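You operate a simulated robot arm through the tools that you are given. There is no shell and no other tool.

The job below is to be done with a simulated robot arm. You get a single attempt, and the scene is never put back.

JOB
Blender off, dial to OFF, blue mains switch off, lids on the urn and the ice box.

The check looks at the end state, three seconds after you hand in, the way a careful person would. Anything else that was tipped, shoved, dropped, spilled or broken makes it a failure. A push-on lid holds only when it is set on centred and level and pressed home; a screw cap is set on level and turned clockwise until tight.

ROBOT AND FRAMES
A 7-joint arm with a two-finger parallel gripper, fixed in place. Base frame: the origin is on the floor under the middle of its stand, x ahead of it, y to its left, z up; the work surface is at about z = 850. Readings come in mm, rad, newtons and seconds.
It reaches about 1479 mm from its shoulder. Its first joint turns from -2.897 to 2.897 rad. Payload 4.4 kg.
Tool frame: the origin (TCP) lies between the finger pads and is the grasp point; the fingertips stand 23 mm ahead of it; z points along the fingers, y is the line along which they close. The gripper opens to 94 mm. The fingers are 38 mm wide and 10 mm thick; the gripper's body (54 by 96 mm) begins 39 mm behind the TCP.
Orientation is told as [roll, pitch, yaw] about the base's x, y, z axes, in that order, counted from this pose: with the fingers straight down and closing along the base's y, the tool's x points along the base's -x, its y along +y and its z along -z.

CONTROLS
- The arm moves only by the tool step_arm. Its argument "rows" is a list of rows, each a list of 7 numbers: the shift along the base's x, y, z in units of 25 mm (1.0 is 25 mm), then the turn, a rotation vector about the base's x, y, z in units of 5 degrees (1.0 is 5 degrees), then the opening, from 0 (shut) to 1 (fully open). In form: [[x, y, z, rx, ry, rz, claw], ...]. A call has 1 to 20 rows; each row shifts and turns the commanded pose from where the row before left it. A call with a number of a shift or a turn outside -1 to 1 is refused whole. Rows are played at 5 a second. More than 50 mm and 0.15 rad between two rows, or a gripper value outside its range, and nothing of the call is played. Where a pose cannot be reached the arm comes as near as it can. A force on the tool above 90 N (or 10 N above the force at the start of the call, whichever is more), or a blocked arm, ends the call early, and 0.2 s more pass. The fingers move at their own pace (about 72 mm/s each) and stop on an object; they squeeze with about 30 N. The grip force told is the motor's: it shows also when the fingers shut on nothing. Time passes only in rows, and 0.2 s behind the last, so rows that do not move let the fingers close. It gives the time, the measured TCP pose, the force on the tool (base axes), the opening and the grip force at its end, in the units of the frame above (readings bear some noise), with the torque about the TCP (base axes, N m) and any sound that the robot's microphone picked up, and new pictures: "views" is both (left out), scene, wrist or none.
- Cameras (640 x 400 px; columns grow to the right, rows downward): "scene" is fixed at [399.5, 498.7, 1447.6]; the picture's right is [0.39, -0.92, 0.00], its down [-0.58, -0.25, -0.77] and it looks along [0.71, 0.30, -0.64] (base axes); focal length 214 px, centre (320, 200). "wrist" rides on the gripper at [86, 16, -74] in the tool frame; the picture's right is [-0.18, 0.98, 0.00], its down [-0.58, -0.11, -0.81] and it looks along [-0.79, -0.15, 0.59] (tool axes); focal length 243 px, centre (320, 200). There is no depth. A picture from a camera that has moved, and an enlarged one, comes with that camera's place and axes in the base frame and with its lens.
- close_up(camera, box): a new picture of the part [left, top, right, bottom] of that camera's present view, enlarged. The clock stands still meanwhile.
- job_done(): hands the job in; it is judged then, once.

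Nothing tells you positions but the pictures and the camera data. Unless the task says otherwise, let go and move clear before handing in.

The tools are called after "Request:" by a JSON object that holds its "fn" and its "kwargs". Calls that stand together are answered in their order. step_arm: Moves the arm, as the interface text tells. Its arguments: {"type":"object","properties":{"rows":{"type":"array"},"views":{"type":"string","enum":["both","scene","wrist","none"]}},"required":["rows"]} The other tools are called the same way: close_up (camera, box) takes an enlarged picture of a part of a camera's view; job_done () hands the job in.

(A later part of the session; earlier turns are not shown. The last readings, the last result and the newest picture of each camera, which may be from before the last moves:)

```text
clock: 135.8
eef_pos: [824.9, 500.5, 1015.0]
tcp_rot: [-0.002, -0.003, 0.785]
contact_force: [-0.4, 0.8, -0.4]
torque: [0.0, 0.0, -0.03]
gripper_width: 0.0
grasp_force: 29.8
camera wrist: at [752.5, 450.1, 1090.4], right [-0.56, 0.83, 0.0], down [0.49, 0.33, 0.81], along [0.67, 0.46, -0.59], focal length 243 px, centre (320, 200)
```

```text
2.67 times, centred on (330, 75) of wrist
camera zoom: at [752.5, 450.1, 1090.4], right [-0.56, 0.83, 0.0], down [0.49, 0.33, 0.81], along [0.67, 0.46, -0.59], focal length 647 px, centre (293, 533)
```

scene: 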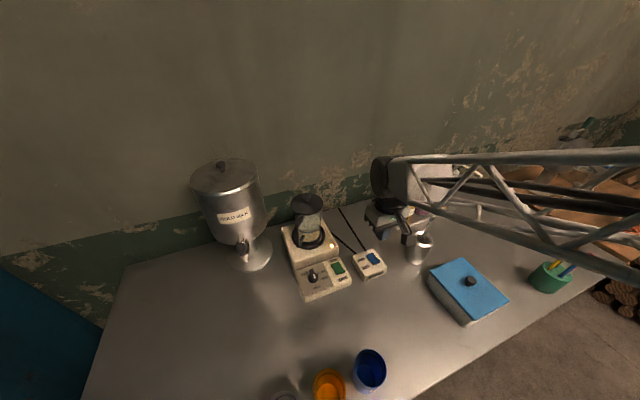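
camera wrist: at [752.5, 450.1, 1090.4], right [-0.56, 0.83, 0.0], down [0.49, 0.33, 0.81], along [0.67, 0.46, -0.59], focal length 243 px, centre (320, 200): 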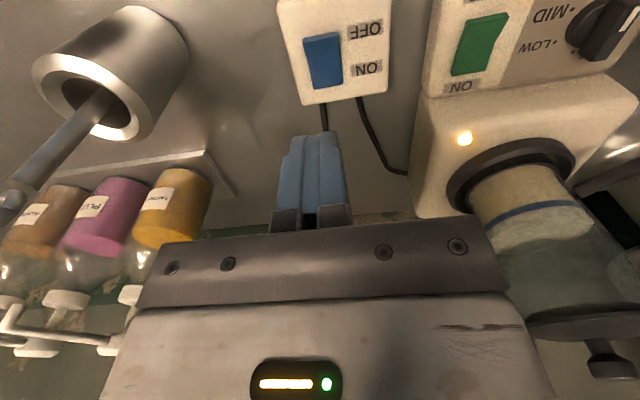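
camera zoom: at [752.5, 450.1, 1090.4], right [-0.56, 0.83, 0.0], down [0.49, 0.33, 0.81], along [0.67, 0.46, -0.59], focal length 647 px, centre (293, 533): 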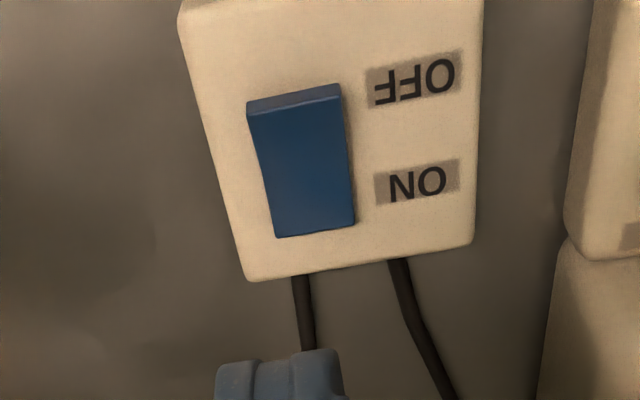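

The blue rocker spans w 920–958, u 214–239, with its raised front (OFF) end at z≈900. I'll position over the front end and descend to just above it.

Request:
{"fn": "step_arm", "kwargs": {"rows": [[-0.2, -0.12, -0.6, 0, 0, 0, 0], [-0.2, -0.12, -0.8, 0, 0, 0, 0], [0, 0, -0.8, 0, 0, 0, 0], [0, 0, -0.8, 0, 0, 0, 0], [0, 0, -0.3, 0, 0, 0, 0], [0, 0, 0, 0, 0, 0, 0]]}}

Request:
{"fn": "close_up", "kwargs": {"camera": "wrist", "box": [220, 60, 420, 200]}}

Request:
{"fn": "close_up", "kwargs": {"camera": "scene", "box": [340, 220, 400, 285]}}

```text
clock: 137.2
eef_pos: [817.9, 494.4, 932.5]
tcp_rot: [-0.002, -0.004, 0.786]
contact_force: [-1.0, -0.3, 1.3]
torque: [-0.02, 0.01, 0.01]
gripper_width: 0.1
grasp_force: 29.8
camera wrist: at [744.9, 443.3, 1006.9], right [-0.56, 0.83, 0.0], down [0.49, 0.33, 0.81], along [0.67, 0.46, -0.59], focal length 243 px, centre (320, 200)
```

scene: 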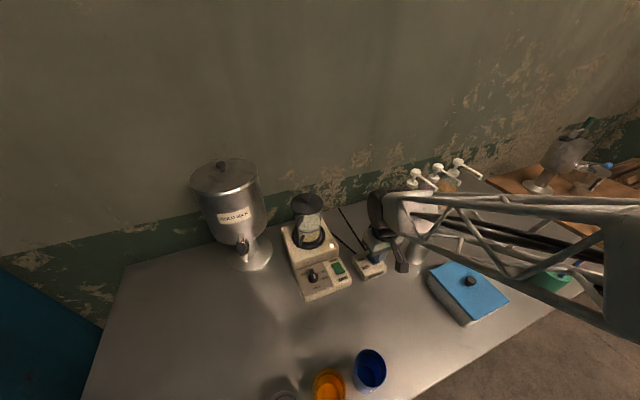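
wrist: 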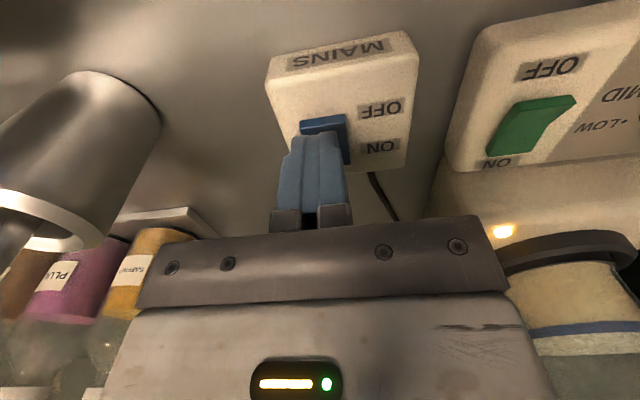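

```text
2.86 times, centred on (320, 130) of wrist
camera zoom: at [744.9, 443.3, 1006.9], right [-0.56, 0.83, 0.0], down [0.49, 0.33, 0.81], along [0.67, 0.46, -0.59], focal length 693 px, centre (320, 400)
```

zoom: 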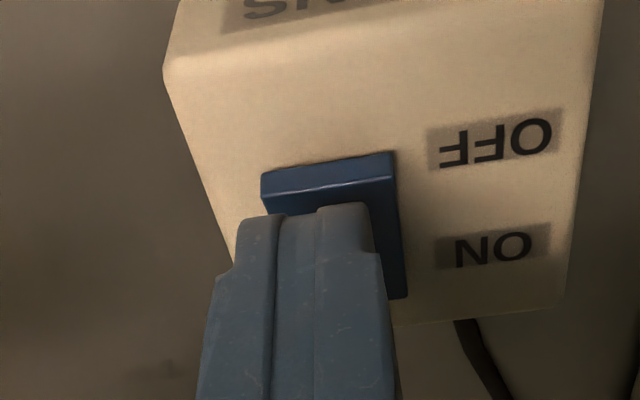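

```text
6.15 times, centred on (370, 252) of scene
camera zoom: at [399.5, 498.7, 1447.6], right [0.39, -0.92, 0.0], down [-0.58, -0.25, -0.77], along [0.71, 0.3, -0.64], focal length 1320 px, centre (12, -123)
```

zoom: 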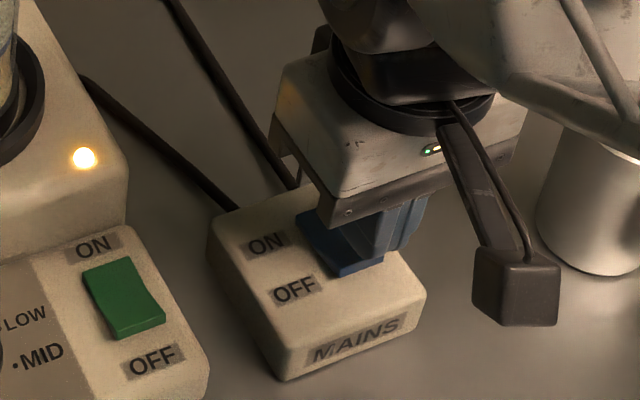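

The fingertips are right over the OFF half. I'll press down step by step and listen.

Request:
{"fn": "step_arm", "kwargs": {"rows": [[-0.116, 0, -0.2, 0, 0, 0, 0], [0, 0, -0.16, 0, 0, 0, 0], [0, 0, 0, 0, 0, 0, 0]], "views": "none"}}

Request:
{"fn": "step_arm", "kwargs": {"rows": [[0, 0, -0.12, 0, 0, 0, 0], [0, 0, 0, 0, 0, 0, 0]], "views": "none"}}

Request:
{"fn": "step_arm", "kwargs": {"rows": [[0, 0, -0.08, 0, 0, 0, 0], [0, 0, 0, 0, 0, 0, 0]], "views": "none"}}

```text
clock: 138.0
eef_pos: [813.3, 494.4, 923.8]
tcp_rot: [-0.001, -0.004, 0.786]
contact_force: [-0.2, 0.3, 0.0]
torque: [0.02, 0.01, 0.04]
gripper_width: 0.1
grasp_force: 29.9
```

```text
clock: 138.6
eef_pos: [815.0, 493.2, 920.2]
tcp_rot: [-0.001, -0.003, 0.787]
contact_force: [0.4, -0.1, 0.4]
torque: [-0.03, 0.0, -0.01]
gripper_width: 0.1
grasp_force: 29.6
```

```text
clock: 139.2
eef_pos: [814.2, 492.9, 918.3]
tcp_rot: [-0.001, -0.003, 0.787]
contact_force: [0.3, 0.1, -0.3]
torque: [0.0, -0.01, 0.03]
gripper_width: 0.0
grasp_force: 30.1
```

Request:
{"fn": "step_arm", "kwargs": {"rows": [[0, 0, -0.08, 0, 0, 0, 0], [0, 0, 0, 0, 0, 0, 0]], "views": "none"}}

Request:
{"fn": "step_arm", "kwargs": {"rows": [[0, 0, -0.08, 0, 0, 0, 0], [0, 0, 0, 0, 0, 0, 0]], "views": "none"}}

Request:
{"fn": "step_arm", "kwargs": {"rows": [[0, 0, -0.08, 0, 0, 0, 0], [0, 0, 0, 0, 0, 0, 0]]}}

Request:
{"fn": "close_up", "kwargs": {"camera": "wrist", "box": [220, 60, 420, 200]}}

```text
clock: 139.8
eef_pos: [815.1, 493.2, 917.1]
tcp_rot: [-0.003, -0.004, 0.786]
contact_force: [-2.8, -2.5, 6.2]
torque: [0.08, 0.02, 0.02]
gripper_width: 0.0
grasp_force: 29.8
```

```text
clock: 140.4
eef_pos: [815.0, 494.7, 916.7]
tcp_rot: [-0.001, -0.006, 0.784]
contact_force: [-17.4, -10.8, 34.1]
torque: [0.1, 0.22, 0.11]
gripper_width: 0.2
grasp_force: 29.9
```

```text
clock: 141.0
eef_pos: [815.3, 494.1, 916.2]
tcp_rot: [-0.004, -0.008, 0.784]
contact_force: [-19.7, -14.6, 71.0]
torque: [0.31, -0.1, 0.1]
gripper_width: 0.1
grasp_force: 30.0
camera wrist: at [742.2, 443.1, 991.2], right [-0.56, 0.83, 0.0], down [0.48, 0.33, 0.81], along [0.67, 0.46, -0.58], focal length 243 px, centre (320, 200)
```

scene: 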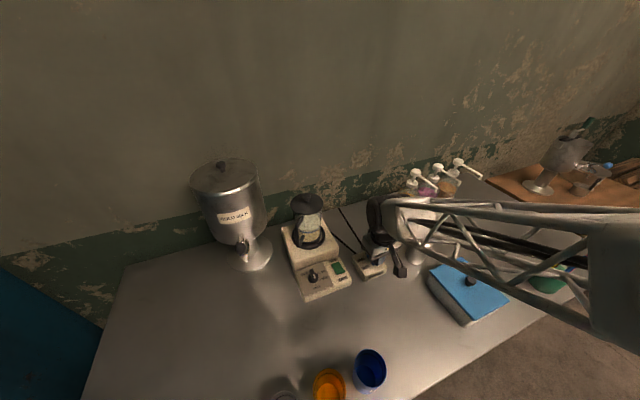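
wrist: 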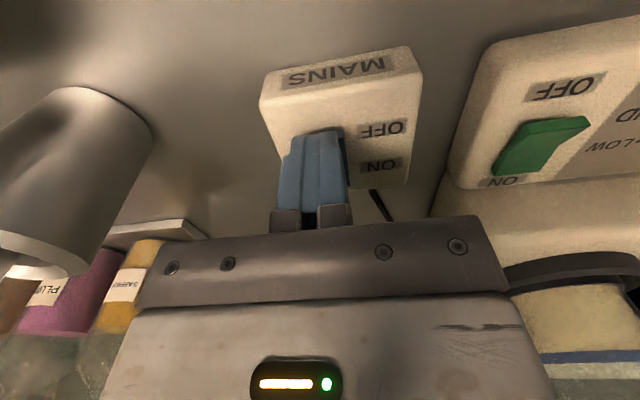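

```text
2.86 times, centred on (320, 130) of wrist
camera zoom: at [742.2, 443.1, 991.2], right [-0.56, 0.83, 0.0], down [0.48, 0.33, 0.81], along [0.67, 0.46, -0.58], focal length 693 px, centre (320, 400)
```

zoom: 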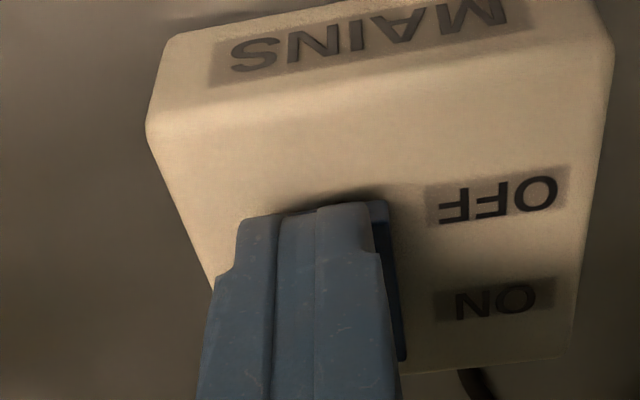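

That's a 71 N press, and the front end seems to have gone down. I'll back off and look.

Request:
{"fn": "step_arm", "kwargs": {"rows": [[0, 0, 0.2, 0, 0, 0, 0], [0, 0, 0.6, 0, 0, 0, 0], [0, 0, 0.9, 0, 0, 0, 0], [0, 0, 0.9, 0, 0, 0, 0], [0, 0, 0.5, 0, 0, 0, 0]]}}

Request:
{"fn": "close_up", "kwargs": {"camera": "wrist", "box": [220, 30, 420, 170]}}

Request:
{"fn": "close_up", "kwargs": {"camera": "scene", "box": [340, 220, 400, 285]}}

```text
clock: 142.2
eef_pos: [815.0, 493.9, 989.8]
tcp_rot: [-0.001, -0.002, 0.785]
contact_force: [0.2, -0.3, 0.4]
torque: [-0.04, 0.02, -0.04]
gripper_width: 0.0
grasp_force: 30.5
camera wrist: at [741.9, 443.8, 1064.8], right [-0.56, 0.83, 0.0], down [0.49, 0.33, 0.81], along [0.67, 0.46, -0.59], focal length 243 px, centre (320, 200)
```

scene: 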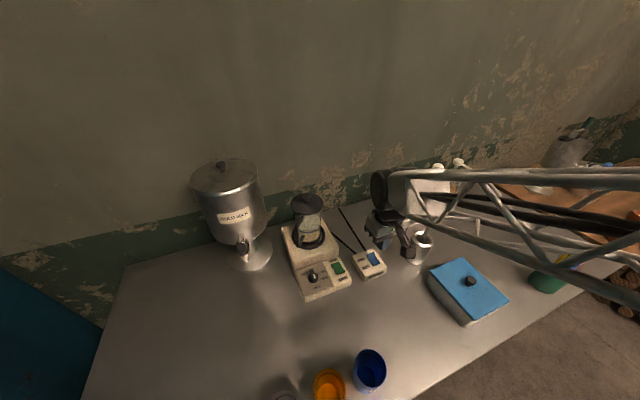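
wrist: 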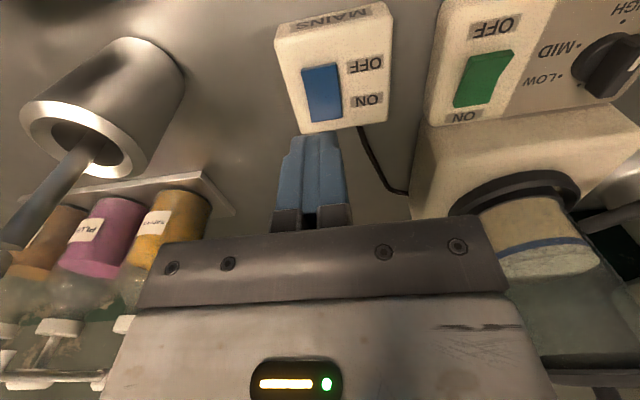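

```text
2.86 times, centred on (320, 100) of wrist
camera zoom: at [741.9, 443.8, 1064.8], right [-0.56, 0.83, 0.0], down [0.49, 0.33, 0.81], along [0.67, 0.46, -0.59], focal length 693 px, centre (320, 486)
```

zoom: 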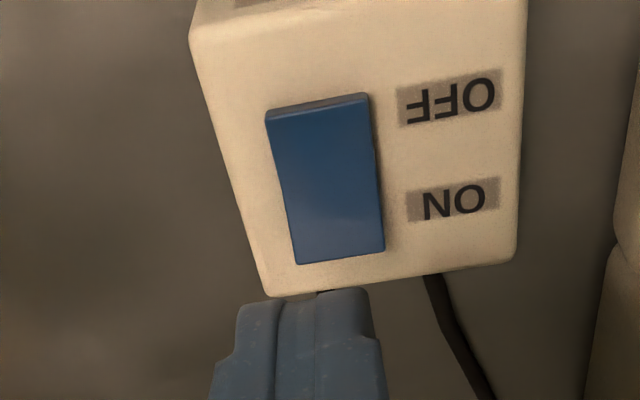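

```text
6.15 times, centred on (370, 252) of scene
camera zoom: at [399.5, 498.7, 1447.6], right [0.39, -0.92, 0.0], down [-0.58, -0.25, -0.77], along [0.71, 0.3, -0.64], focal length 1320 px, centre (12, -123)
```

zoom: 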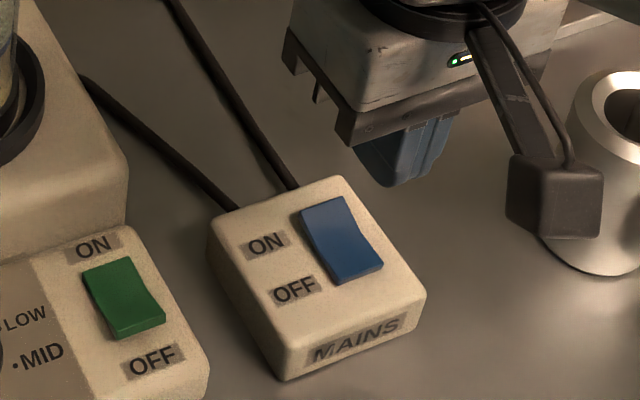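

The blender's lamp went out and the blue rocker's OFF end is now down, so the mains is off. The box didn't move. Next I'll hover over the green rocker.

Request:
{"fn": "step_arm", "kwargs": {"rows": [[-0.685, 0.89, 0, 0, 0, 0, 0], [-0.685, 0.89, 0, 0, 0, 0, 0], [-0.685, 0.89, 0, 0, 0, 0, 0], [-0.685, 0.89, 0, 0, 0, 0, 0], [0, 0, 0, 0, 0, 0, 0]]}}

Request:
{"fn": "close_up", "kwargs": {"camera": "wrist", "box": [220, 20, 420, 160]}}

Request:
{"fn": "close_up", "kwargs": {"camera": "scene", "box": [280, 180, 390, 300]}}

```text
clock: 143.4
eef_pos: [747.7, 580.1, 989.3]
tcp_rot: [-0.002, -0.003, 0.785]
contact_force: [0.2, -0.7, -1.1]
torque: [-0.03, -0.03, -0.02]
gripper_width: 0.0
grasp_force: 30.0
camera wrist: at [674.9, 529.4, 1064.0], right [-0.56, 0.83, 0.0], down [0.49, 0.33, 0.81], along [0.67, 0.46, -0.59], focal length 243 px, centre (320, 200)
```

scene: 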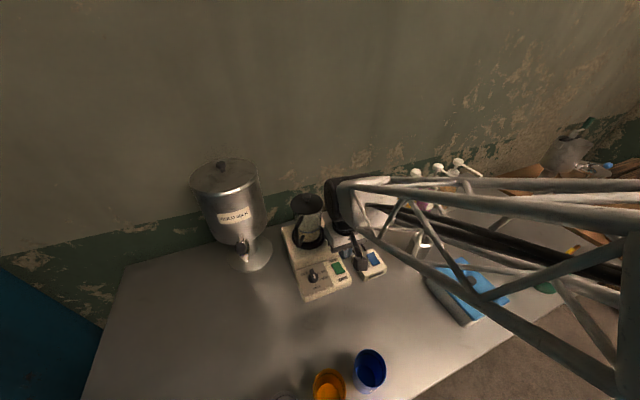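
wrist: 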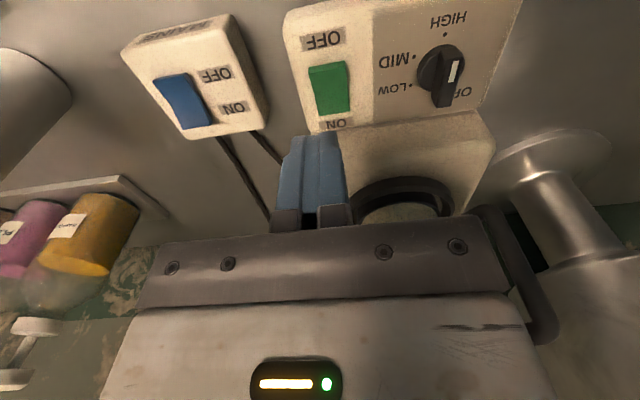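

```text
2.86 times, centred on (320, 90) of wrist
camera zoom: at [674.9, 529.4, 1064.0], right [-0.56, 0.83, 0.0], down [0.49, 0.33, 0.81], along [0.67, 0.46, -0.59], focal length 693 px, centre (320, 514)
```

zoom: 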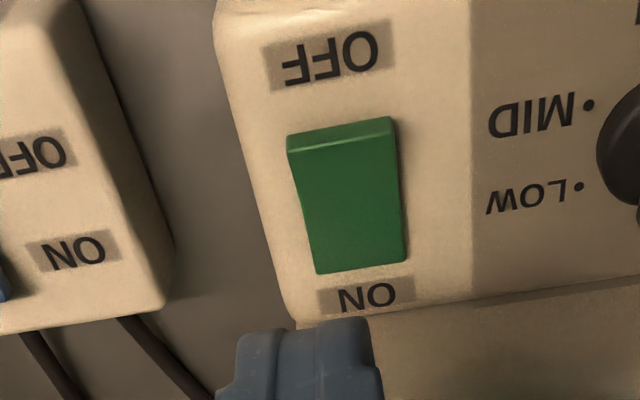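

```text
3.33 times, centred on (335, 240) of scene
camera zoom: at [399.5, 498.7, 1447.6], right [0.39, -0.92, 0.0], down [-0.58, -0.25, -0.77], along [0.71, 0.3, -0.64], focal length 715 px, centre (270, 67)
```

zoom: 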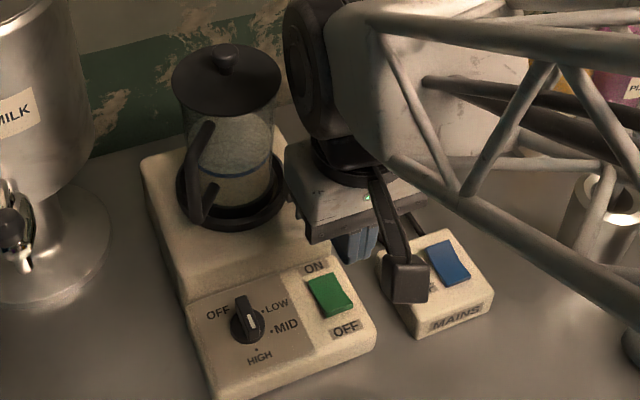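

The lamp confirms the mains is off. The green rocker spans w 932–971, u 100–125, with its raised front end at z≈899. I'll position over its front (OFF) end and descend.

Request:
{"fn": "step_arm", "kwargs": {"rows": [[-0.208, 0.128, -0.6, 0, 0, 0, 0], [0, 0, -0.8, 0, 0, 0, 0], [0, 0, -0.8, 0, 0, 0, 0], [0, 0, -0.4, 0, 0, 0, 0], [0, 0, 0, 0, 0, 0, 0]]}}

Request:
{"fn": "close_up", "kwargs": {"camera": "wrist", "box": [220, 60, 420, 200]}}

Request:
{"fn": "close_up", "kwargs": {"camera": "scene", "box": [270, 180, 390, 300]}}

```text
clock: 144.6
eef_pos: [738.8, 582.8, 923.6]
tcp_rot: [-0.002, -0.002, 0.786]
contact_force: [-0.4, -0.2, 0.2]
torque: [0.01, 0.02, 0.01]
gripper_width: 0.0
grasp_force: 29.8
camera wrist: at [666.6, 533.1, 998.8], right [-0.56, 0.83, 0.0], down [0.49, 0.33, 0.81], along [0.67, 0.46, -0.59], focal length 243 px, centre (320, 200)
```

scene: 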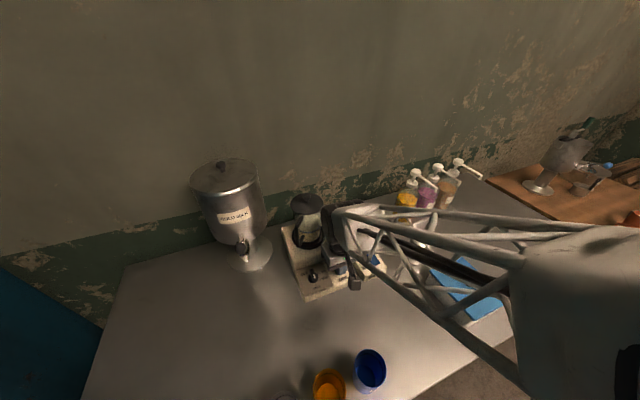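
wrist: 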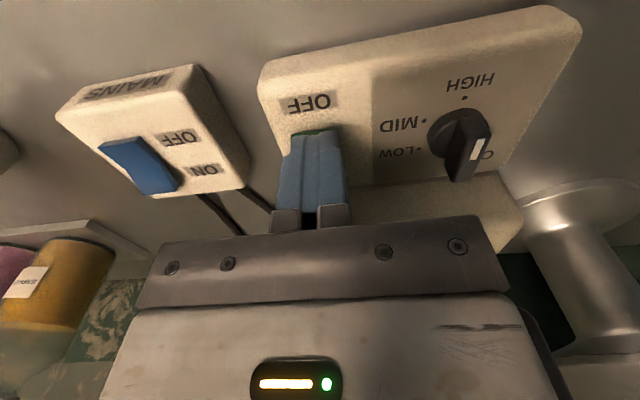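

```text
2.86 times, centred on (320, 130) of wrist
camera zoom: at [666.6, 533.1, 998.8], right [-0.56, 0.83, 0.0], down [0.49, 0.33, 0.81], along [0.67, 0.46, -0.59], focal length 693 px, centre (320, 400)
```

zoom: 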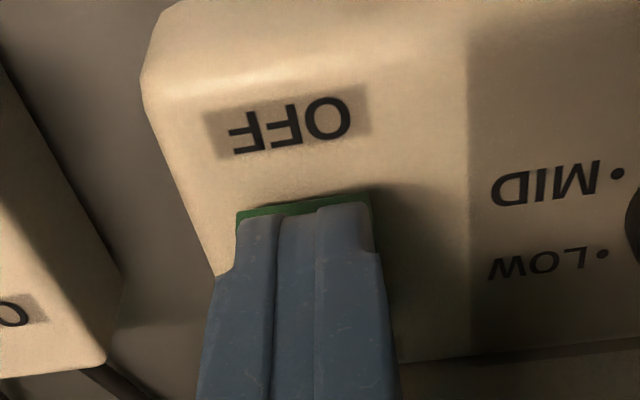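

```text
3.33 times, centred on (330, 240) of scene
camera zoom: at [399.5, 498.7, 1447.6], right [0.39, -0.92, 0.0], down [-0.58, -0.25, -0.77], along [0.71, 0.3, -0.64], focal length 715 px, centre (287, 67)
```

zoom: 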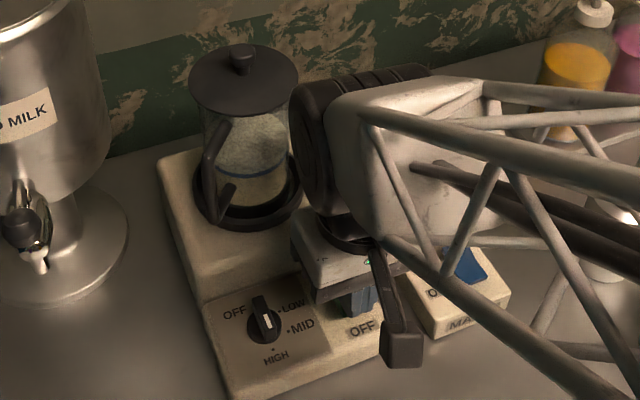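

Request:
{"fn": "step_arm", "kwargs": {"rows": [[0.15, 0.03, 0, 0, 0, 0, 0], [0, 0, -0.12, 0, 0, 0, 0], [0, 0, 0, 0, 0, 0, 0]], "views": "none"}}

Request:
{"fn": "step_arm", "kwargs": {"rows": [[0, 0, -0.1, 0, 0, 0, 0], [0, 0, 0, 0, 0, 0, 0]], "views": "none"}}

Request:
{"fn": "step_arm", "kwargs": {"rows": [[0, 0, -0.1, 0, 0, 0, 0], [0, 0, 0, 0, 0, 0, 0]], "views": "none"}}

```text
clock: 145.4
eef_pos: [743.5, 585.1, 920.6]
tcp_rot: [-0.002, -0.003, 0.786]
contact_force: [0.2, 0.6, -0.4]
torque: [-0.01, 0.01, -0.01]
gripper_width: 0.0
grasp_force: 29.6
```

```text
clock: 146.0
eef_pos: [743.4, 586.1, 918.8]
tcp_rot: [-0.002, -0.004, 0.787]
contact_force: [-1.6, -1.5, 1.8]
torque: [-0.01, 0.04, 0.01]
gripper_width: 0.0
grasp_force: 29.6
```

```text
clock: 146.6
eef_pos: [743.6, 585.7, 918.1]
tcp_rot: [-0.002, -0.003, 0.786]
contact_force: [-3.1, -0.8, 5.1]
torque: [0.07, 0.08, 0.03]
gripper_width: 0.0
grasp_force: 30.1
```

Request:
{"fn": "step_arm", "kwargs": {"rows": [[0, 0, -0.08, 0, 0, 0, 0], [0, 0, 0, 0, 0, 0, 0]], "views": "none"}}

Request:
{"fn": "step_arm", "kwargs": {"rows": [[0, 0, -0.08, 0, 0, 0, 0], [0, 0, 0, 0, 0, 0, 0]], "views": "none"}}

```text
clock: 147.2
eef_pos: [743.5, 585.2, 917.4]
tcp_rot: [0.0, -0.006, 0.786]
contact_force: [-12.1, -6.8, 26.7]
torque: [0.05, 0.2, 0.05]
gripper_width: 0.0
grasp_force: 29.6
```

```text
clock: 147.8
eef_pos: [743.3, 587.2, 917.0]
tcp_rot: [-0.003, -0.008, 0.785]
contact_force: [-24.0, -20.1, 68.6]
torque: [-0.1, 0.26, 0.14]
gripper_width: 0.0
grasp_force: 30.3
```

Same force profile as the blue switch. I'll back off and look.

Request:
{"fn": "step_arm", "kwargs": {"rows": [[0, 0, 0.2, 0, 0, 0, 0], [0, 0, 0.6, 0, 0, 0, 0], [0, 0, 0.9, 0, 0, 0, 0], [0, 0, 0.9, 0, 0, 0, 0], [0, 0, 0.5, 0, 0, 0, 0], [0, 0, 0, 0, 0, 0, 0]]}}

Request:
{"fn": "close_up", "kwargs": {"camera": "wrist", "box": [220, 20, 420, 160]}}

Request:
{"fn": "close_up", "kwargs": {"camera": "scene", "box": [298, 240, 398, 300]}}

```text
clock: 149.2
eef_pos: [743.4, 585.9, 990.8]
tcp_rot: [-0.001, -0.003, 0.785]
contact_force: [-0.3, -0.3, -0.1]
torque: [0.02, -0.03, 0.0]
gripper_width: 0.0
grasp_force: 29.7
camera wrist: at [670.9, 535.6, 1065.3], right [-0.56, 0.83, 0.0], down [0.49, 0.33, 0.81], along [0.67, 0.46, -0.59], focal length 243 px, centre (320, 200)
```

scene: 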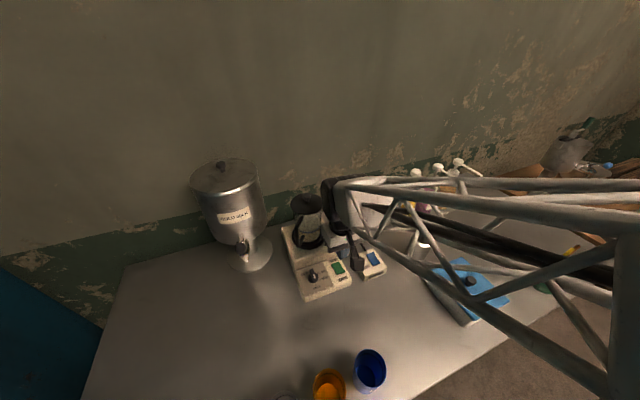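
wrist: 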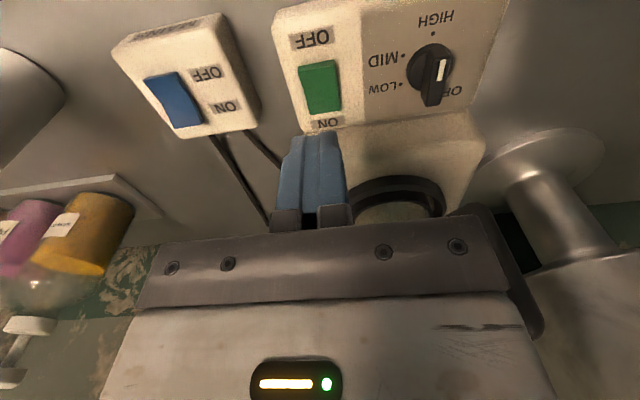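

```text
2.86 times, centred on (320, 90) of wrist
camera zoom: at [670.9, 535.6, 1065.3], right [-0.56, 0.83, 0.0], down [0.49, 0.33, 0.81], along [0.67, 0.46, -0.59], focal length 693 px, centre (320, 514)
```

zoom: 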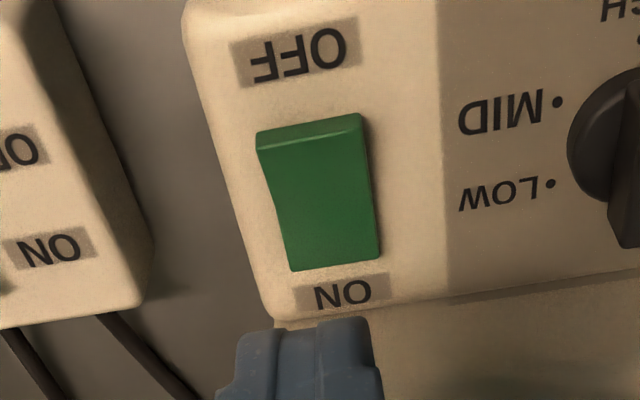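

```text
6.40 times, centred on (348, 270) of scene
camera zoom: at [399.5, 498.7, 1447.6], right [0.39, -0.92, 0.0], down [-0.58, -0.25, -0.77], along [0.71, 0.3, -0.64], focal length 1373 px, centre (141, -248)
```

zoom: 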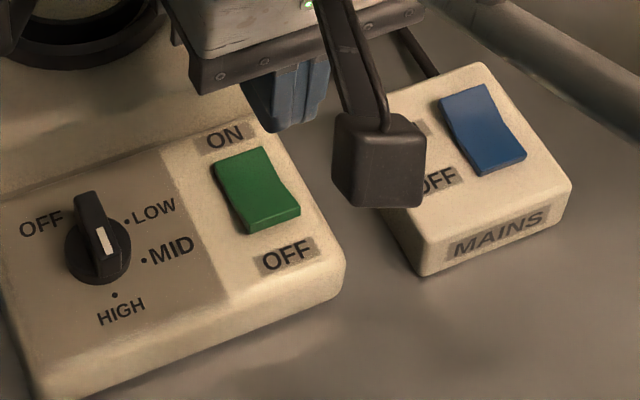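

The green rocker's front end is still raised because I pressed too close to its pivot. I'll move 5 mm toward the front edge and press again.

Request:
{"fn": "step_arm", "kwargs": {"rows": [[-0.104, -0.176, -0.8, 0, 0, 0, 0], [0, 0, -0.8, 0, 0, 0, 0], [0, 0, -0.8, 0, 0, 0, 0], [0, 0, -0.4, 0, 0, 0, 0], [0, 0, 0, 0, 0, 0, 0]], "views": "none"}}

Request:
{"fn": "step_arm", "kwargs": {"rows": [[0, 0, -0.08, 0, 0, 0, 0], [0, 0, 0, 0, 0, 0, 0]], "views": "none"}}

Request:
{"fn": "step_arm", "kwargs": {"rows": [[0, 0, -0.08, 0, 0, 0, 0], [0, 0, 0, 0, 0, 0, 0]], "views": "none"}}

```text
clock: 150.4
eef_pos: [740.5, 581.6, 920.4]
tcp_rot: [-0.002, -0.002, 0.785]
contact_force: [0.3, 0.5, 0.0]
torque: [0.0, 0.03, -0.04]
gripper_width: 0.0
grasp_force: 29.5
```

```text
clock: 151.0
eef_pos: [741.0, 581.9, 918.8]
tcp_rot: [-0.002, -0.003, 0.786]
contact_force: [-0.3, -0.4, 0.8]
torque: [0.01, 0.02, 0.01]
gripper_width: 0.3
grasp_force: 29.9
```

```text
clock: 151.6
eef_pos: [741.0, 581.7, 916.5]
tcp_rot: [-0.003, -0.003, 0.787]
contact_force: [-2.5, -3.0, 5.0]
torque: [-0.02, 0.01, -0.01]
gripper_width: 0.0
grasp_force: 30.3
```

Request:
{"fn": "step_arm", "kwargs": {"rows": [[0, 0, -0.08, 0, 0, 0, 0], [0, 0, 0, 0, 0, 0, 0]], "views": "none"}}

Request:
{"fn": "step_arm", "kwargs": {"rows": [[0, 0, -0.08, 0, 0, 0, 0], [0, 0, 0, 0, 0, 0, 0]], "views": "wrist"}}

Request:
{"fn": "close_up", "kwargs": {"camera": "wrist", "box": [220, 60, 420, 200]}}

```text
clock: 152.2
eef_pos: [742.4, 581.7, 916.8]
tcp_rot: [-0.003, -0.006, 0.785]
contact_force: [-3.3, -14.1, 33.9]
torque: [0.01, -0.19, 0.0]
gripper_width: 0.1
grasp_force: 30.0
```

```text
clock: 152.8
eef_pos: [742.0, 582.8, 916.6]
tcp_rot: [0.0, -0.006, 0.786]
contact_force: [-28.9, -24.5, 77.4]
torque: [0.1, 0.24, 0.2]
gripper_width: 0.0
grasp_force: 30.2
camera wrist: at [669.3, 531.9, 991.3], right [-0.56, 0.83, 0.0], down [0.48, 0.33, 0.81], along [0.67, 0.46, -0.58], focal length 243 px, centre (320, 200)
```

wrist: 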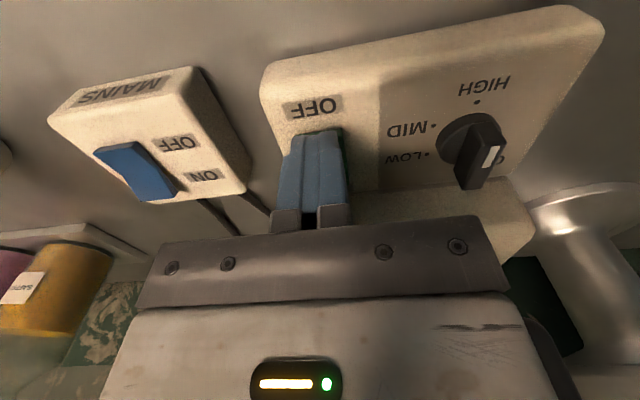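

```text
2.86 times, centred on (320, 130) of wrist
camera zoom: at [669.3, 531.9, 991.3], right [-0.56, 0.83, 0.0], down [0.48, 0.33, 0.81], along [0.67, 0.46, -0.58], focal length 693 px, centre (320, 400)
```

zoom: 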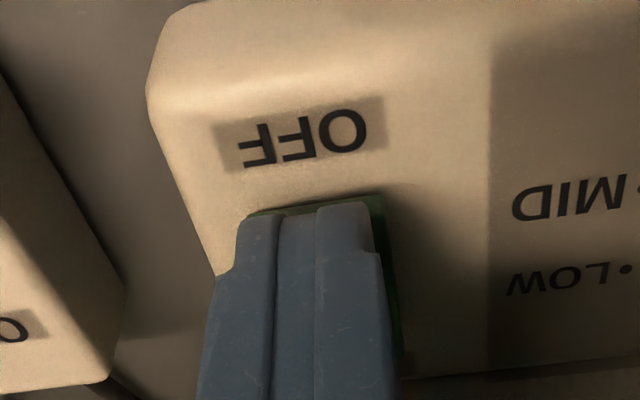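

Request:
{"fn": "step_arm", "kwargs": {"rows": [[0, 0, 0.2, 0, 0, 0, 0], [0, 0, 0.6, 0, 0, 0, 0], [0, 0, 0.9, 0, 0, 0, 0], [0, 0, 0.9, 0, 0, 0, 0], [0, 0, 0.5, 0, 0, 0, 0], [0, 0, 0, 0, 0, 0, 0]], "views": "none"}}

Request:
{"fn": "close_up", "kwargs": {"camera": "wrist", "box": [270, 40, 370, 130]}}

Request:
{"fn": "close_up", "kwargs": {"camera": "wrist", "box": [100, 40, 250, 150]}}

Request:
{"fn": "close_up", "kwargs": {"camera": "scene", "box": [325, 245, 395, 295]}}

```text
clock: 154.2
eef_pos: [742.4, 583.2, 986.7]
tcp_rot: [-0.002, -0.001, 0.785]
contact_force: [0.1, 0.1, -0.4]
torque: [0.01, 0.01, 0.01]
gripper_width: 0.0
grasp_force: 30.6
```

```text
4.44 times, centred on (320, 85) of wrist
camera zoom: at [669.6, 532.3, 1062.8], right [-0.56, 0.83, 0.0], down [0.49, 0.33, 0.81], along [0.67, 0.46, -0.59], focal length 1078 px, centre (320, 711)
```

zoom: 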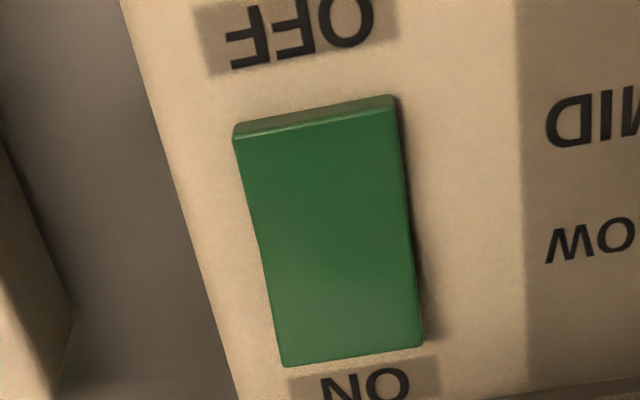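

```text
3.64 times, centred on (175, 95) of wrist
camera zoom: at [669.6, 532.3, 1062.8], right [-0.56, 0.83, 0.0], down [0.49, 0.33, 0.81], along [0.67, 0.46, -0.59], focal length 882 px, centre (847, 582)
```

zoom: 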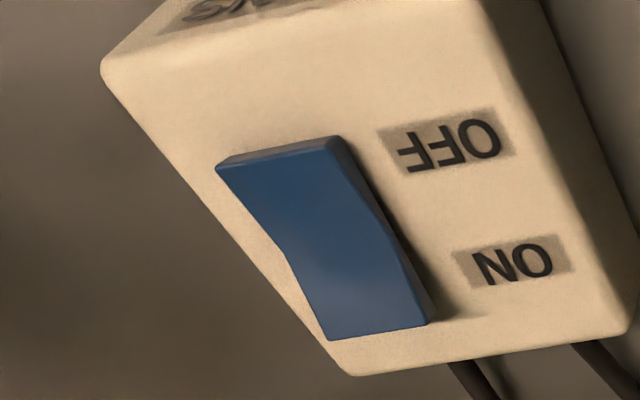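

```text
8.00 times, centred on (360, 270) of scene
camera zoom: at [399.5, 498.7, 1447.6], right [0.39, -0.92, 0.0], down [-0.58, -0.25, -0.77], along [0.71, 0.3, -0.64], focal length 1716 px, centre (0, -360)
```

zoom: 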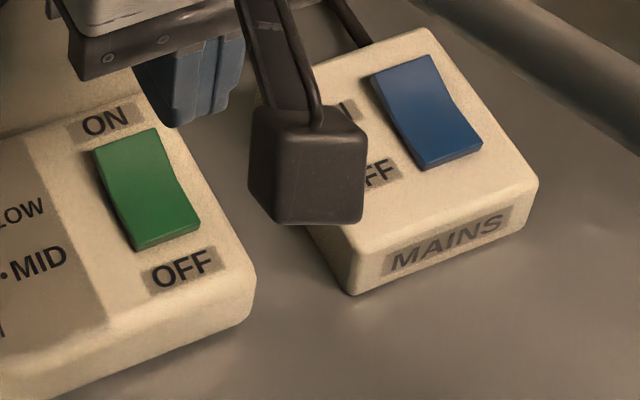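

Now the green rocker has flipped: its front face is much lower and the ON end is up. Next is the dial, so I'll zoom in on it and its surroundings.

Request:
{"fn": "close_up", "kwargs": {"camera": "wrist", "box": [360, 0, 500, 115]}}

Request:
{"fn": "close_up", "kwargs": {"camera": "scene", "box": [275, 185, 345, 300]}}

Request:
{"fn": "close_up", "kwargs": {"camera": "wrist", "box": [400, 120, 640, 380]}}

```text
3.48 times, centred on (430, 58) of wrist
camera zoom: at [669.6, 532.3, 1062.8], right [-0.56, 0.83, 0.0], down [0.49, 0.33, 0.81], along [0.67, 0.46, -0.59], focal length 844 px, centre (-63, 696)
```

zoom: 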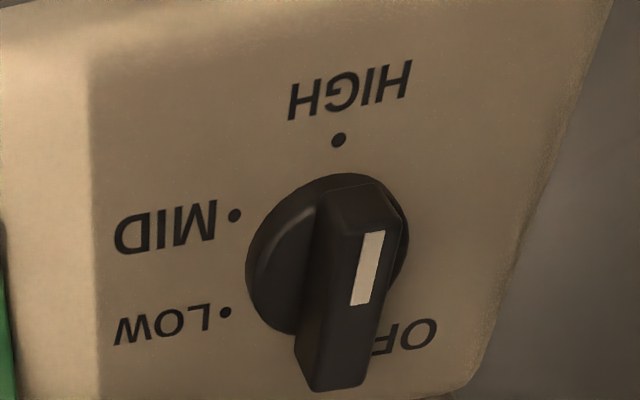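

```text
3.48 times, centred on (310, 242) of scene
camera zoom: at [399.5, 498.7, 1447.6], right [0.39, -0.92, 0.0], down [-0.58, -0.25, -0.77], along [0.71, 0.3, -0.64], focal length 746 px, centre (355, 52)
```

zoom: 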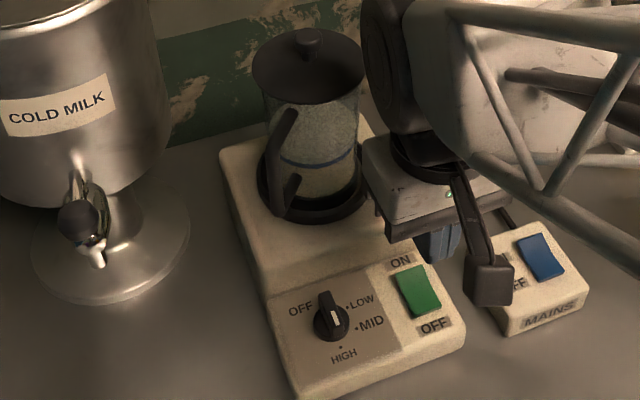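

```text
1.54 times, centred on (520, 250) of wrist
camera zoom: at [669.6, 532.3, 1062.8], right [-0.56, 0.83, 0.0], down [0.49, 0.33, 0.81], along [0.67, 0.46, -0.59], focal length 373 px, centre (12, 123)
```

zoom: 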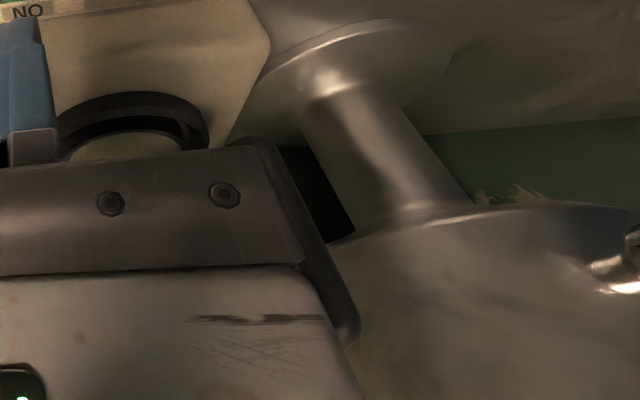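

Both switches are off. The jar's handle sits close behind the dial, at about w=1003–1011 and u≈9–21. So I'll lean the hand 15° toward the front, grip the dial ridge, and only turn as far as it's safe. First I'll lean and hover above the dial.

Request:
{"fn": "step_arm", "kwargs": {"rows": [[0, 0, 0.3, 0.7071, -0.7071, 0, 0], [0, 0, 0.3, 0.7071, -0.7071, 0, 0.3], [0, 0, 0, 0.7071, -0.7071, 0, 0.5], [-0.6, 0.8, 0, 0, 0, 0, 0.5], [-0.6, 0.8, 0, 0, 0, 0, 0.5], [-0.636, 0.988, 0, 0, 0, 0, 0.5], [0, 0, 0, 0, 0, 0, 0.5]]}}

Request:
{"fn": "close_up", "kwargs": {"camera": "wrist", "box": [220, 20, 420, 160]}}

Request:
{"fn": "close_up", "kwargs": {"camera": "scene", "box": [260, 170, 380, 300]}}

```text
clock: 155.8
eef_pos: [695.8, 649.3, 1006.6]
tcp_rot: [-0.002, -0.265, 0.785]
contact_force: [-0.8, 0.5, -0.3]
torque: [0.03, 0.0, 0.01]
gripper_width: 46.9
grasp_force: 0.1
camera wrist: at [610.5, 587.1, 1055.3], right [-0.57, 0.82, 0.05], down [0.32, 0.17, 0.93], along [0.76, 0.54, -0.36], focal length 243 px, centre (320, 200)
```

scene: 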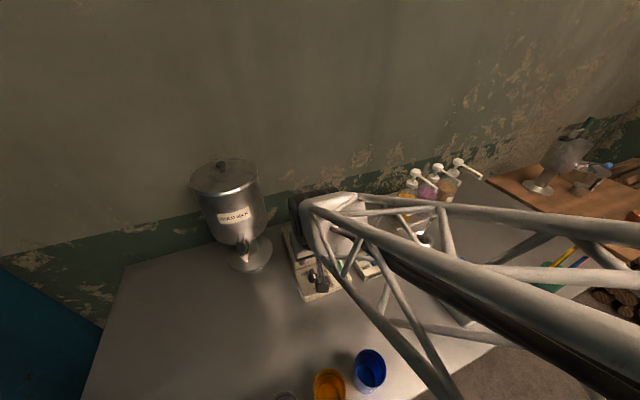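
wrist: 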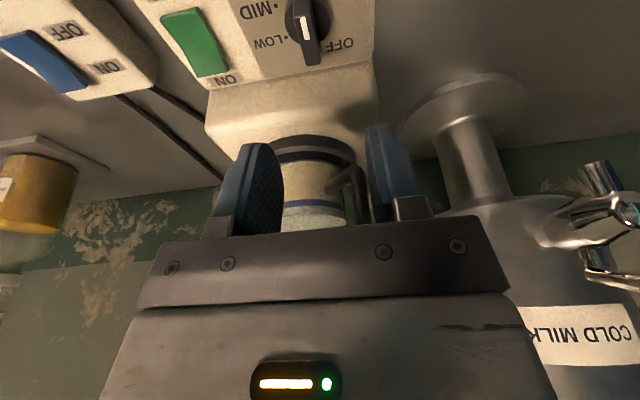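

```text
2.86 times, centred on (320, 90) of wrist
camera zoom: at [610.5, 587.1, 1055.3], right [-0.57, 0.82, 0.05], down [0.32, 0.17, 0.93], along [0.76, 0.54, -0.36], focal length 693 px, centre (320, 514)
```

zoom: 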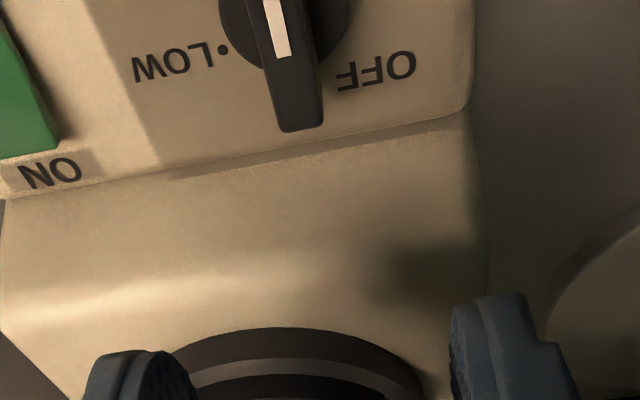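

```text
3.08 times, centred on (320, 235) of scene
camera zoom: at [399.5, 498.7, 1447.6], right [0.39, -0.92, 0.0], down [-0.58, -0.25, -0.77], along [0.71, 0.3, -0.64], focal length 660 px, centre (320, 92)
```

zoom: 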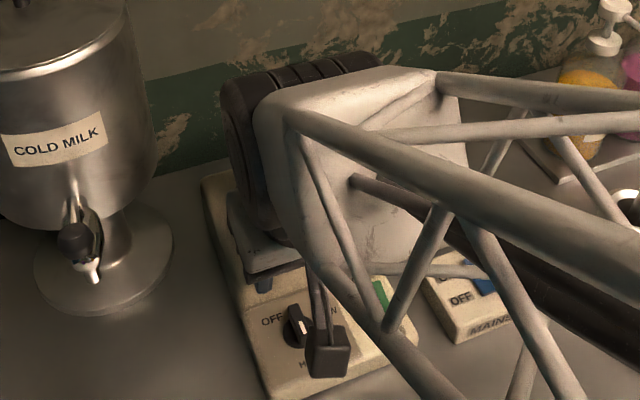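

Request:
{"fn": "close_up", "kwargs": {"camera": "wrist", "box": [260, 110, 420, 240]}}

```text
3.08 times, centred on (340, 175) of wrist
camera zoom: at [610.5, 587.1, 1055.3], right [-0.57, 0.82, 0.05], down [0.32, 0.17, 0.93], along [0.76, 0.54, -0.36], focal length 746 px, centre (258, 277)
```

zoom: 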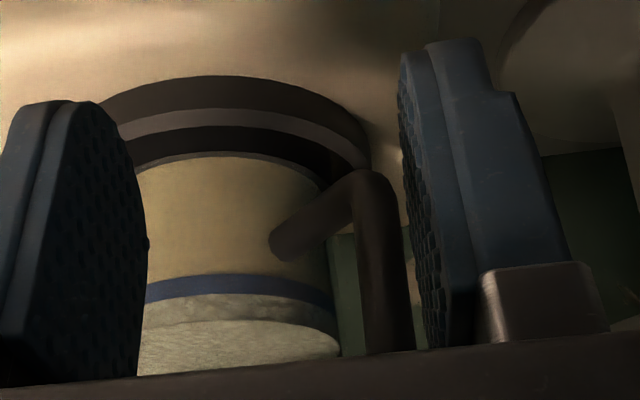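

The handle's nearest point is about (w 991, u 12), so a 15° lean gives comfortable clearance. I'll descend around the dial ridge.

Request:
{"fn": "step_arm", "kwargs": {"rows": [[0.02, -0.05, -0.9, 0, 0, 0, 0.5], [0, 0, -0.9, 0, 0, 0, 0.5], [0, 0, -0.9, 0, 0, 0, 0.5], [0, 0, -0.5, 0, 0, 0, 0.5], [0, 0, 0, 0, 0, 0, 0.5]]}}

Request:
{"fn": "close_up", "kwargs": {"camera": "wrist", "box": [220, 80, 420, 220]}}

```text
clock: 157.0
eef_pos: [695.5, 645.8, 921.4]
tcp_rot: [-0.002, -0.265, 0.785]
contact_force: [0.6, 0.1, 0.4]
torque: [-0.01, -0.02, 0.01]
gripper_width: 47.1
grasp_force: 0.1
camera wrist: at [611.3, 583.8, 971.9], right [-0.57, 0.82, 0.05], down [0.32, 0.17, 0.93], along [0.76, 0.54, -0.36], focal length 243 px, centre (320, 200)
```

scene: 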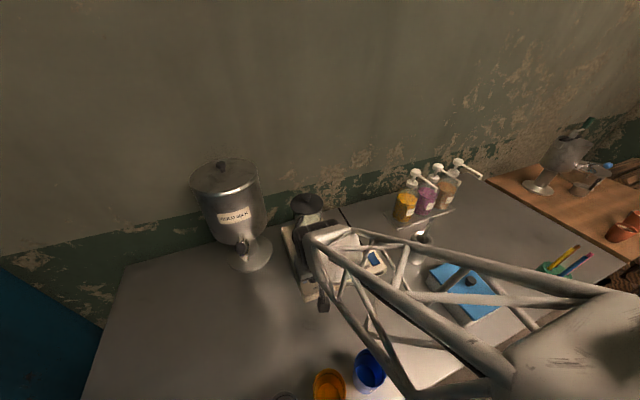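
wrist: 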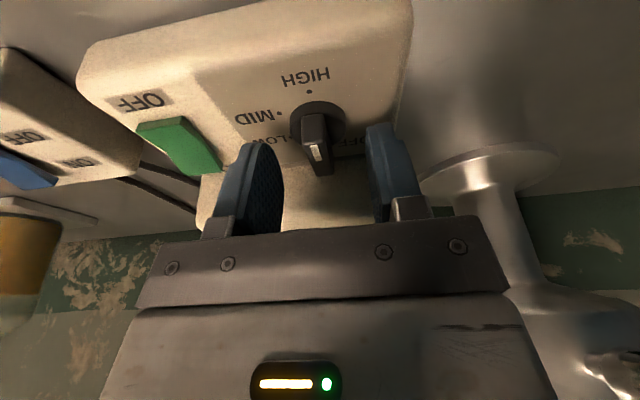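

```text
2.86 times, centred on (320, 150) of wrist
camera zoom: at [611.3, 583.8, 971.9], right [-0.57, 0.82, 0.05], down [0.32, 0.17, 0.93], along [0.76, 0.54, -0.36], focal length 693 px, centre (320, 343)
```

zoom: 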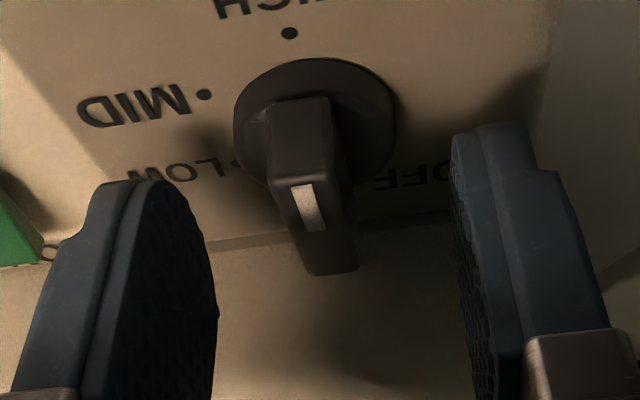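

Request:
{"fn": "step_arm", "kwargs": {"rows": [[0.03, 0.07, -0.06, 0, 0, 0, 0.5], [0, 0, 0, 0, 0, 0, 0.2], [0, 0, 0, 0, 0, 0, 0], [0, 0, 0, 0, 0, 0, 0], [0, 0, 0, 0, 0, 0, 0]], "views": "wrist"}}

Request:
{"fn": "close_up", "kwargs": {"camera": "wrist", "box": [220, 80, 420, 220]}}

```text
clock: 158.2
eef_pos: [696.5, 647.0, 920.3]
tcp_rot: [-0.002, -0.265, 0.785]
contact_force: [1.8, -0.7, -1.1]
torque: [0.06, 0.03, 0.02]
gripper_width: 11.1
grasp_force: 44.7
camera wrist: at [612.4, 585.4, 970.9], right [-0.57, 0.82, 0.05], down [0.32, 0.17, 0.93], along [0.76, 0.54, -0.36], focal length 243 px, centre (320, 200)
```

wrist: 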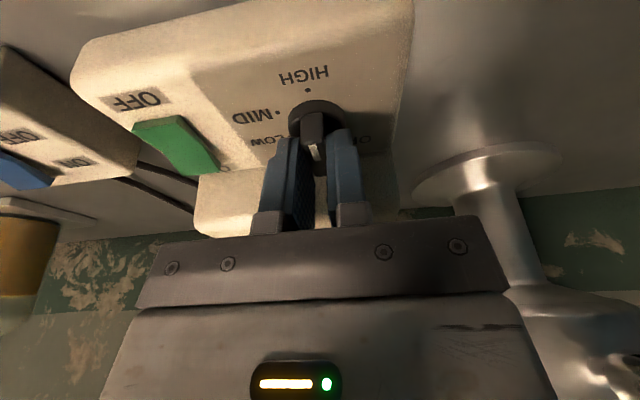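

```text
2.86 times, centred on (320, 150) of wrist
camera zoom: at [612.4, 585.4, 970.9], right [-0.57, 0.82, 0.05], down [0.32, 0.17, 0.93], along [0.76, 0.54, -0.36], focal length 693 px, centre (320, 343)
```

zoom: 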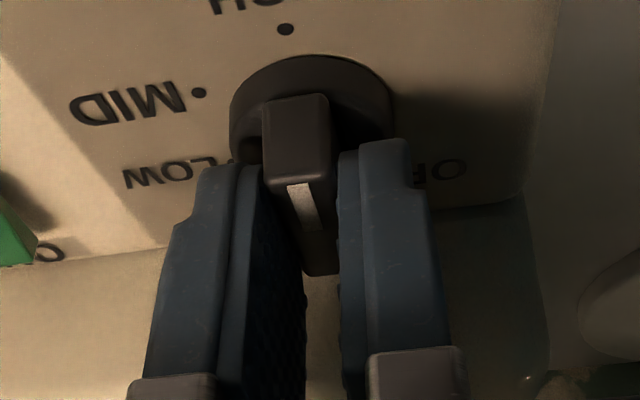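

The dial ridge is gripped at 11 mm. I'll turn it counter-clockwise in small increments and watch the torque.

Request:
{"fn": "step_arm", "kwargs": {"rows": [[0, 0, 0, 0, 0, 1, 0], [0, 0, 0, 0, 0, 1, 0], [0, 0, 0, 0, 0, 1, 0], [0, 0, 0, 0, 0, 0, 0]], "views": "wrist"}}

Request:
{"fn": "close_up", "kwargs": {"camera": "wrist", "box": [220, 80, 420, 220]}}

```text
clock: 159.2
eef_pos: [697.3, 647.4, 920.8]
tcp_rot: [-0.001, -0.263, 1.048]
contact_force: [3.6, 24.1, -27.0]
torque: [0.44, 0.01, -0.02]
gripper_width: 10.8
grasp_force: 45.3
camera wrist: at [631.2, 565.5, 971.2], right [-0.76, 0.64, 0.05], down [0.27, 0.25, 0.93], along [0.59, 0.72, -0.36], focal length 243 px, centre (320, 200)
```

wrist: 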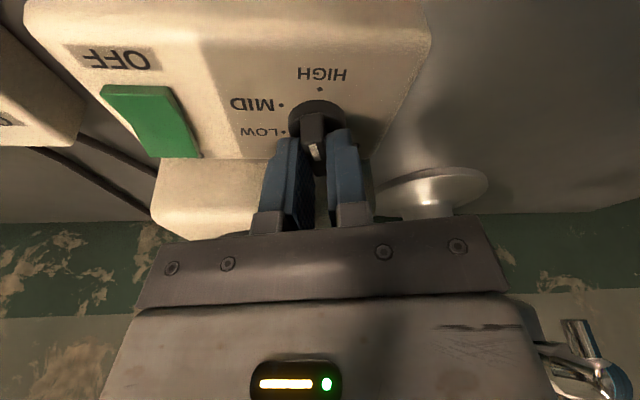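

```text
2.86 times, centred on (320, 150) of wrist
camera zoom: at [631.2, 565.5, 971.2], right [-0.76, 0.64, 0.05], down [0.27, 0.25, 0.93], along [0.59, 0.72, -0.36], focal length 693 px, centre (320, 343)
```

zoom: 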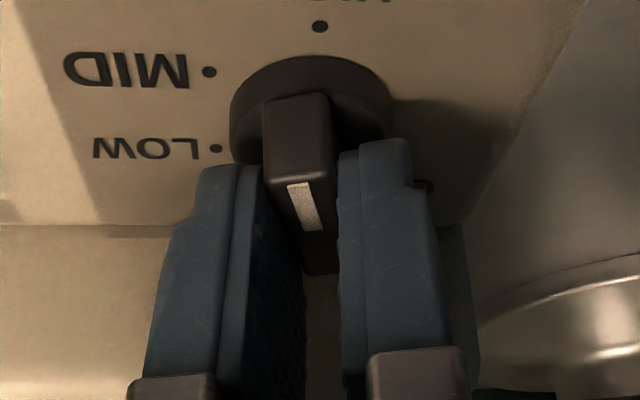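

The dial turns with the gripper (15° so far). I'll relieve the side loads slightly and continue.

Request:
{"fn": "step_arm", "kwargs": {"rows": [[0, 0.04, -0.04, 0, 0, 0, 0], [0, 0, 0, 0, 0, 1, 0], [0, 0, 0, 0, 0, 1, 0], [0, 0, 0, 0, 0, 0, 0]], "views": "none"}}

Request:
{"fn": "step_arm", "kwargs": {"rows": [[0, 0, 0, 0, 0, 1, 0], [0, 0, 0, 0, 0, 1, 0], [0, 0, 0, 0, 0, 0, 0]], "views": "wrist"}}

Request:
{"fn": "close_up", "kwargs": {"camera": "wrist", "box": [220, 80, 420, 220]}}

```text
clock: 160.2
eef_pos: [695.5, 646.3, 920.9]
tcp_rot: [0.001, -0.264, 1.222]
contact_force: [-21.0, -23.9, -13.1]
torque: [-0.84, 0.56, 0.01]
gripper_width: 10.8
grasp_force: 45.3
```

```text
clock: 161.0
eef_pos: [697.5, 647.7, 920.4]
tcp_rot: [-0.003, -0.266, 1.398]
contact_force: [-39.1, -27.9, -6.9]
torque: [-0.52, 0.73, -0.04]
gripper_width: 11.0
grasp_force: 45.1
camera wrist: at [663.2, 549.5, 971.7], right [-0.94, 0.34, 0.05], down [0.17, 0.33, 0.93], along [0.31, 0.88, -0.36], focal length 243 px, centre (320, 200)
```

wrist: 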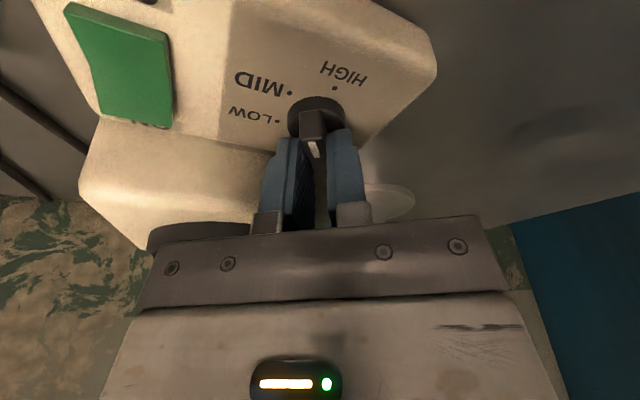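

```text
2.86 times, centred on (320, 150) of wrist
camera zoom: at [663.2, 549.5, 971.7], right [-0.94, 0.34, 0.05], down [0.17, 0.33, 0.93], along [0.31, 0.88, -0.36], focal length 693 px, centre (320, 343)
```

zoom: 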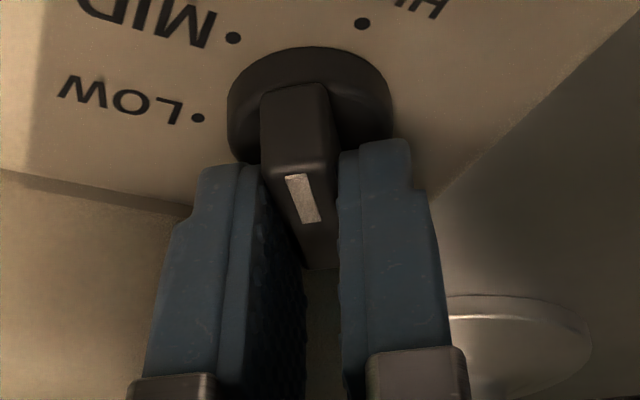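

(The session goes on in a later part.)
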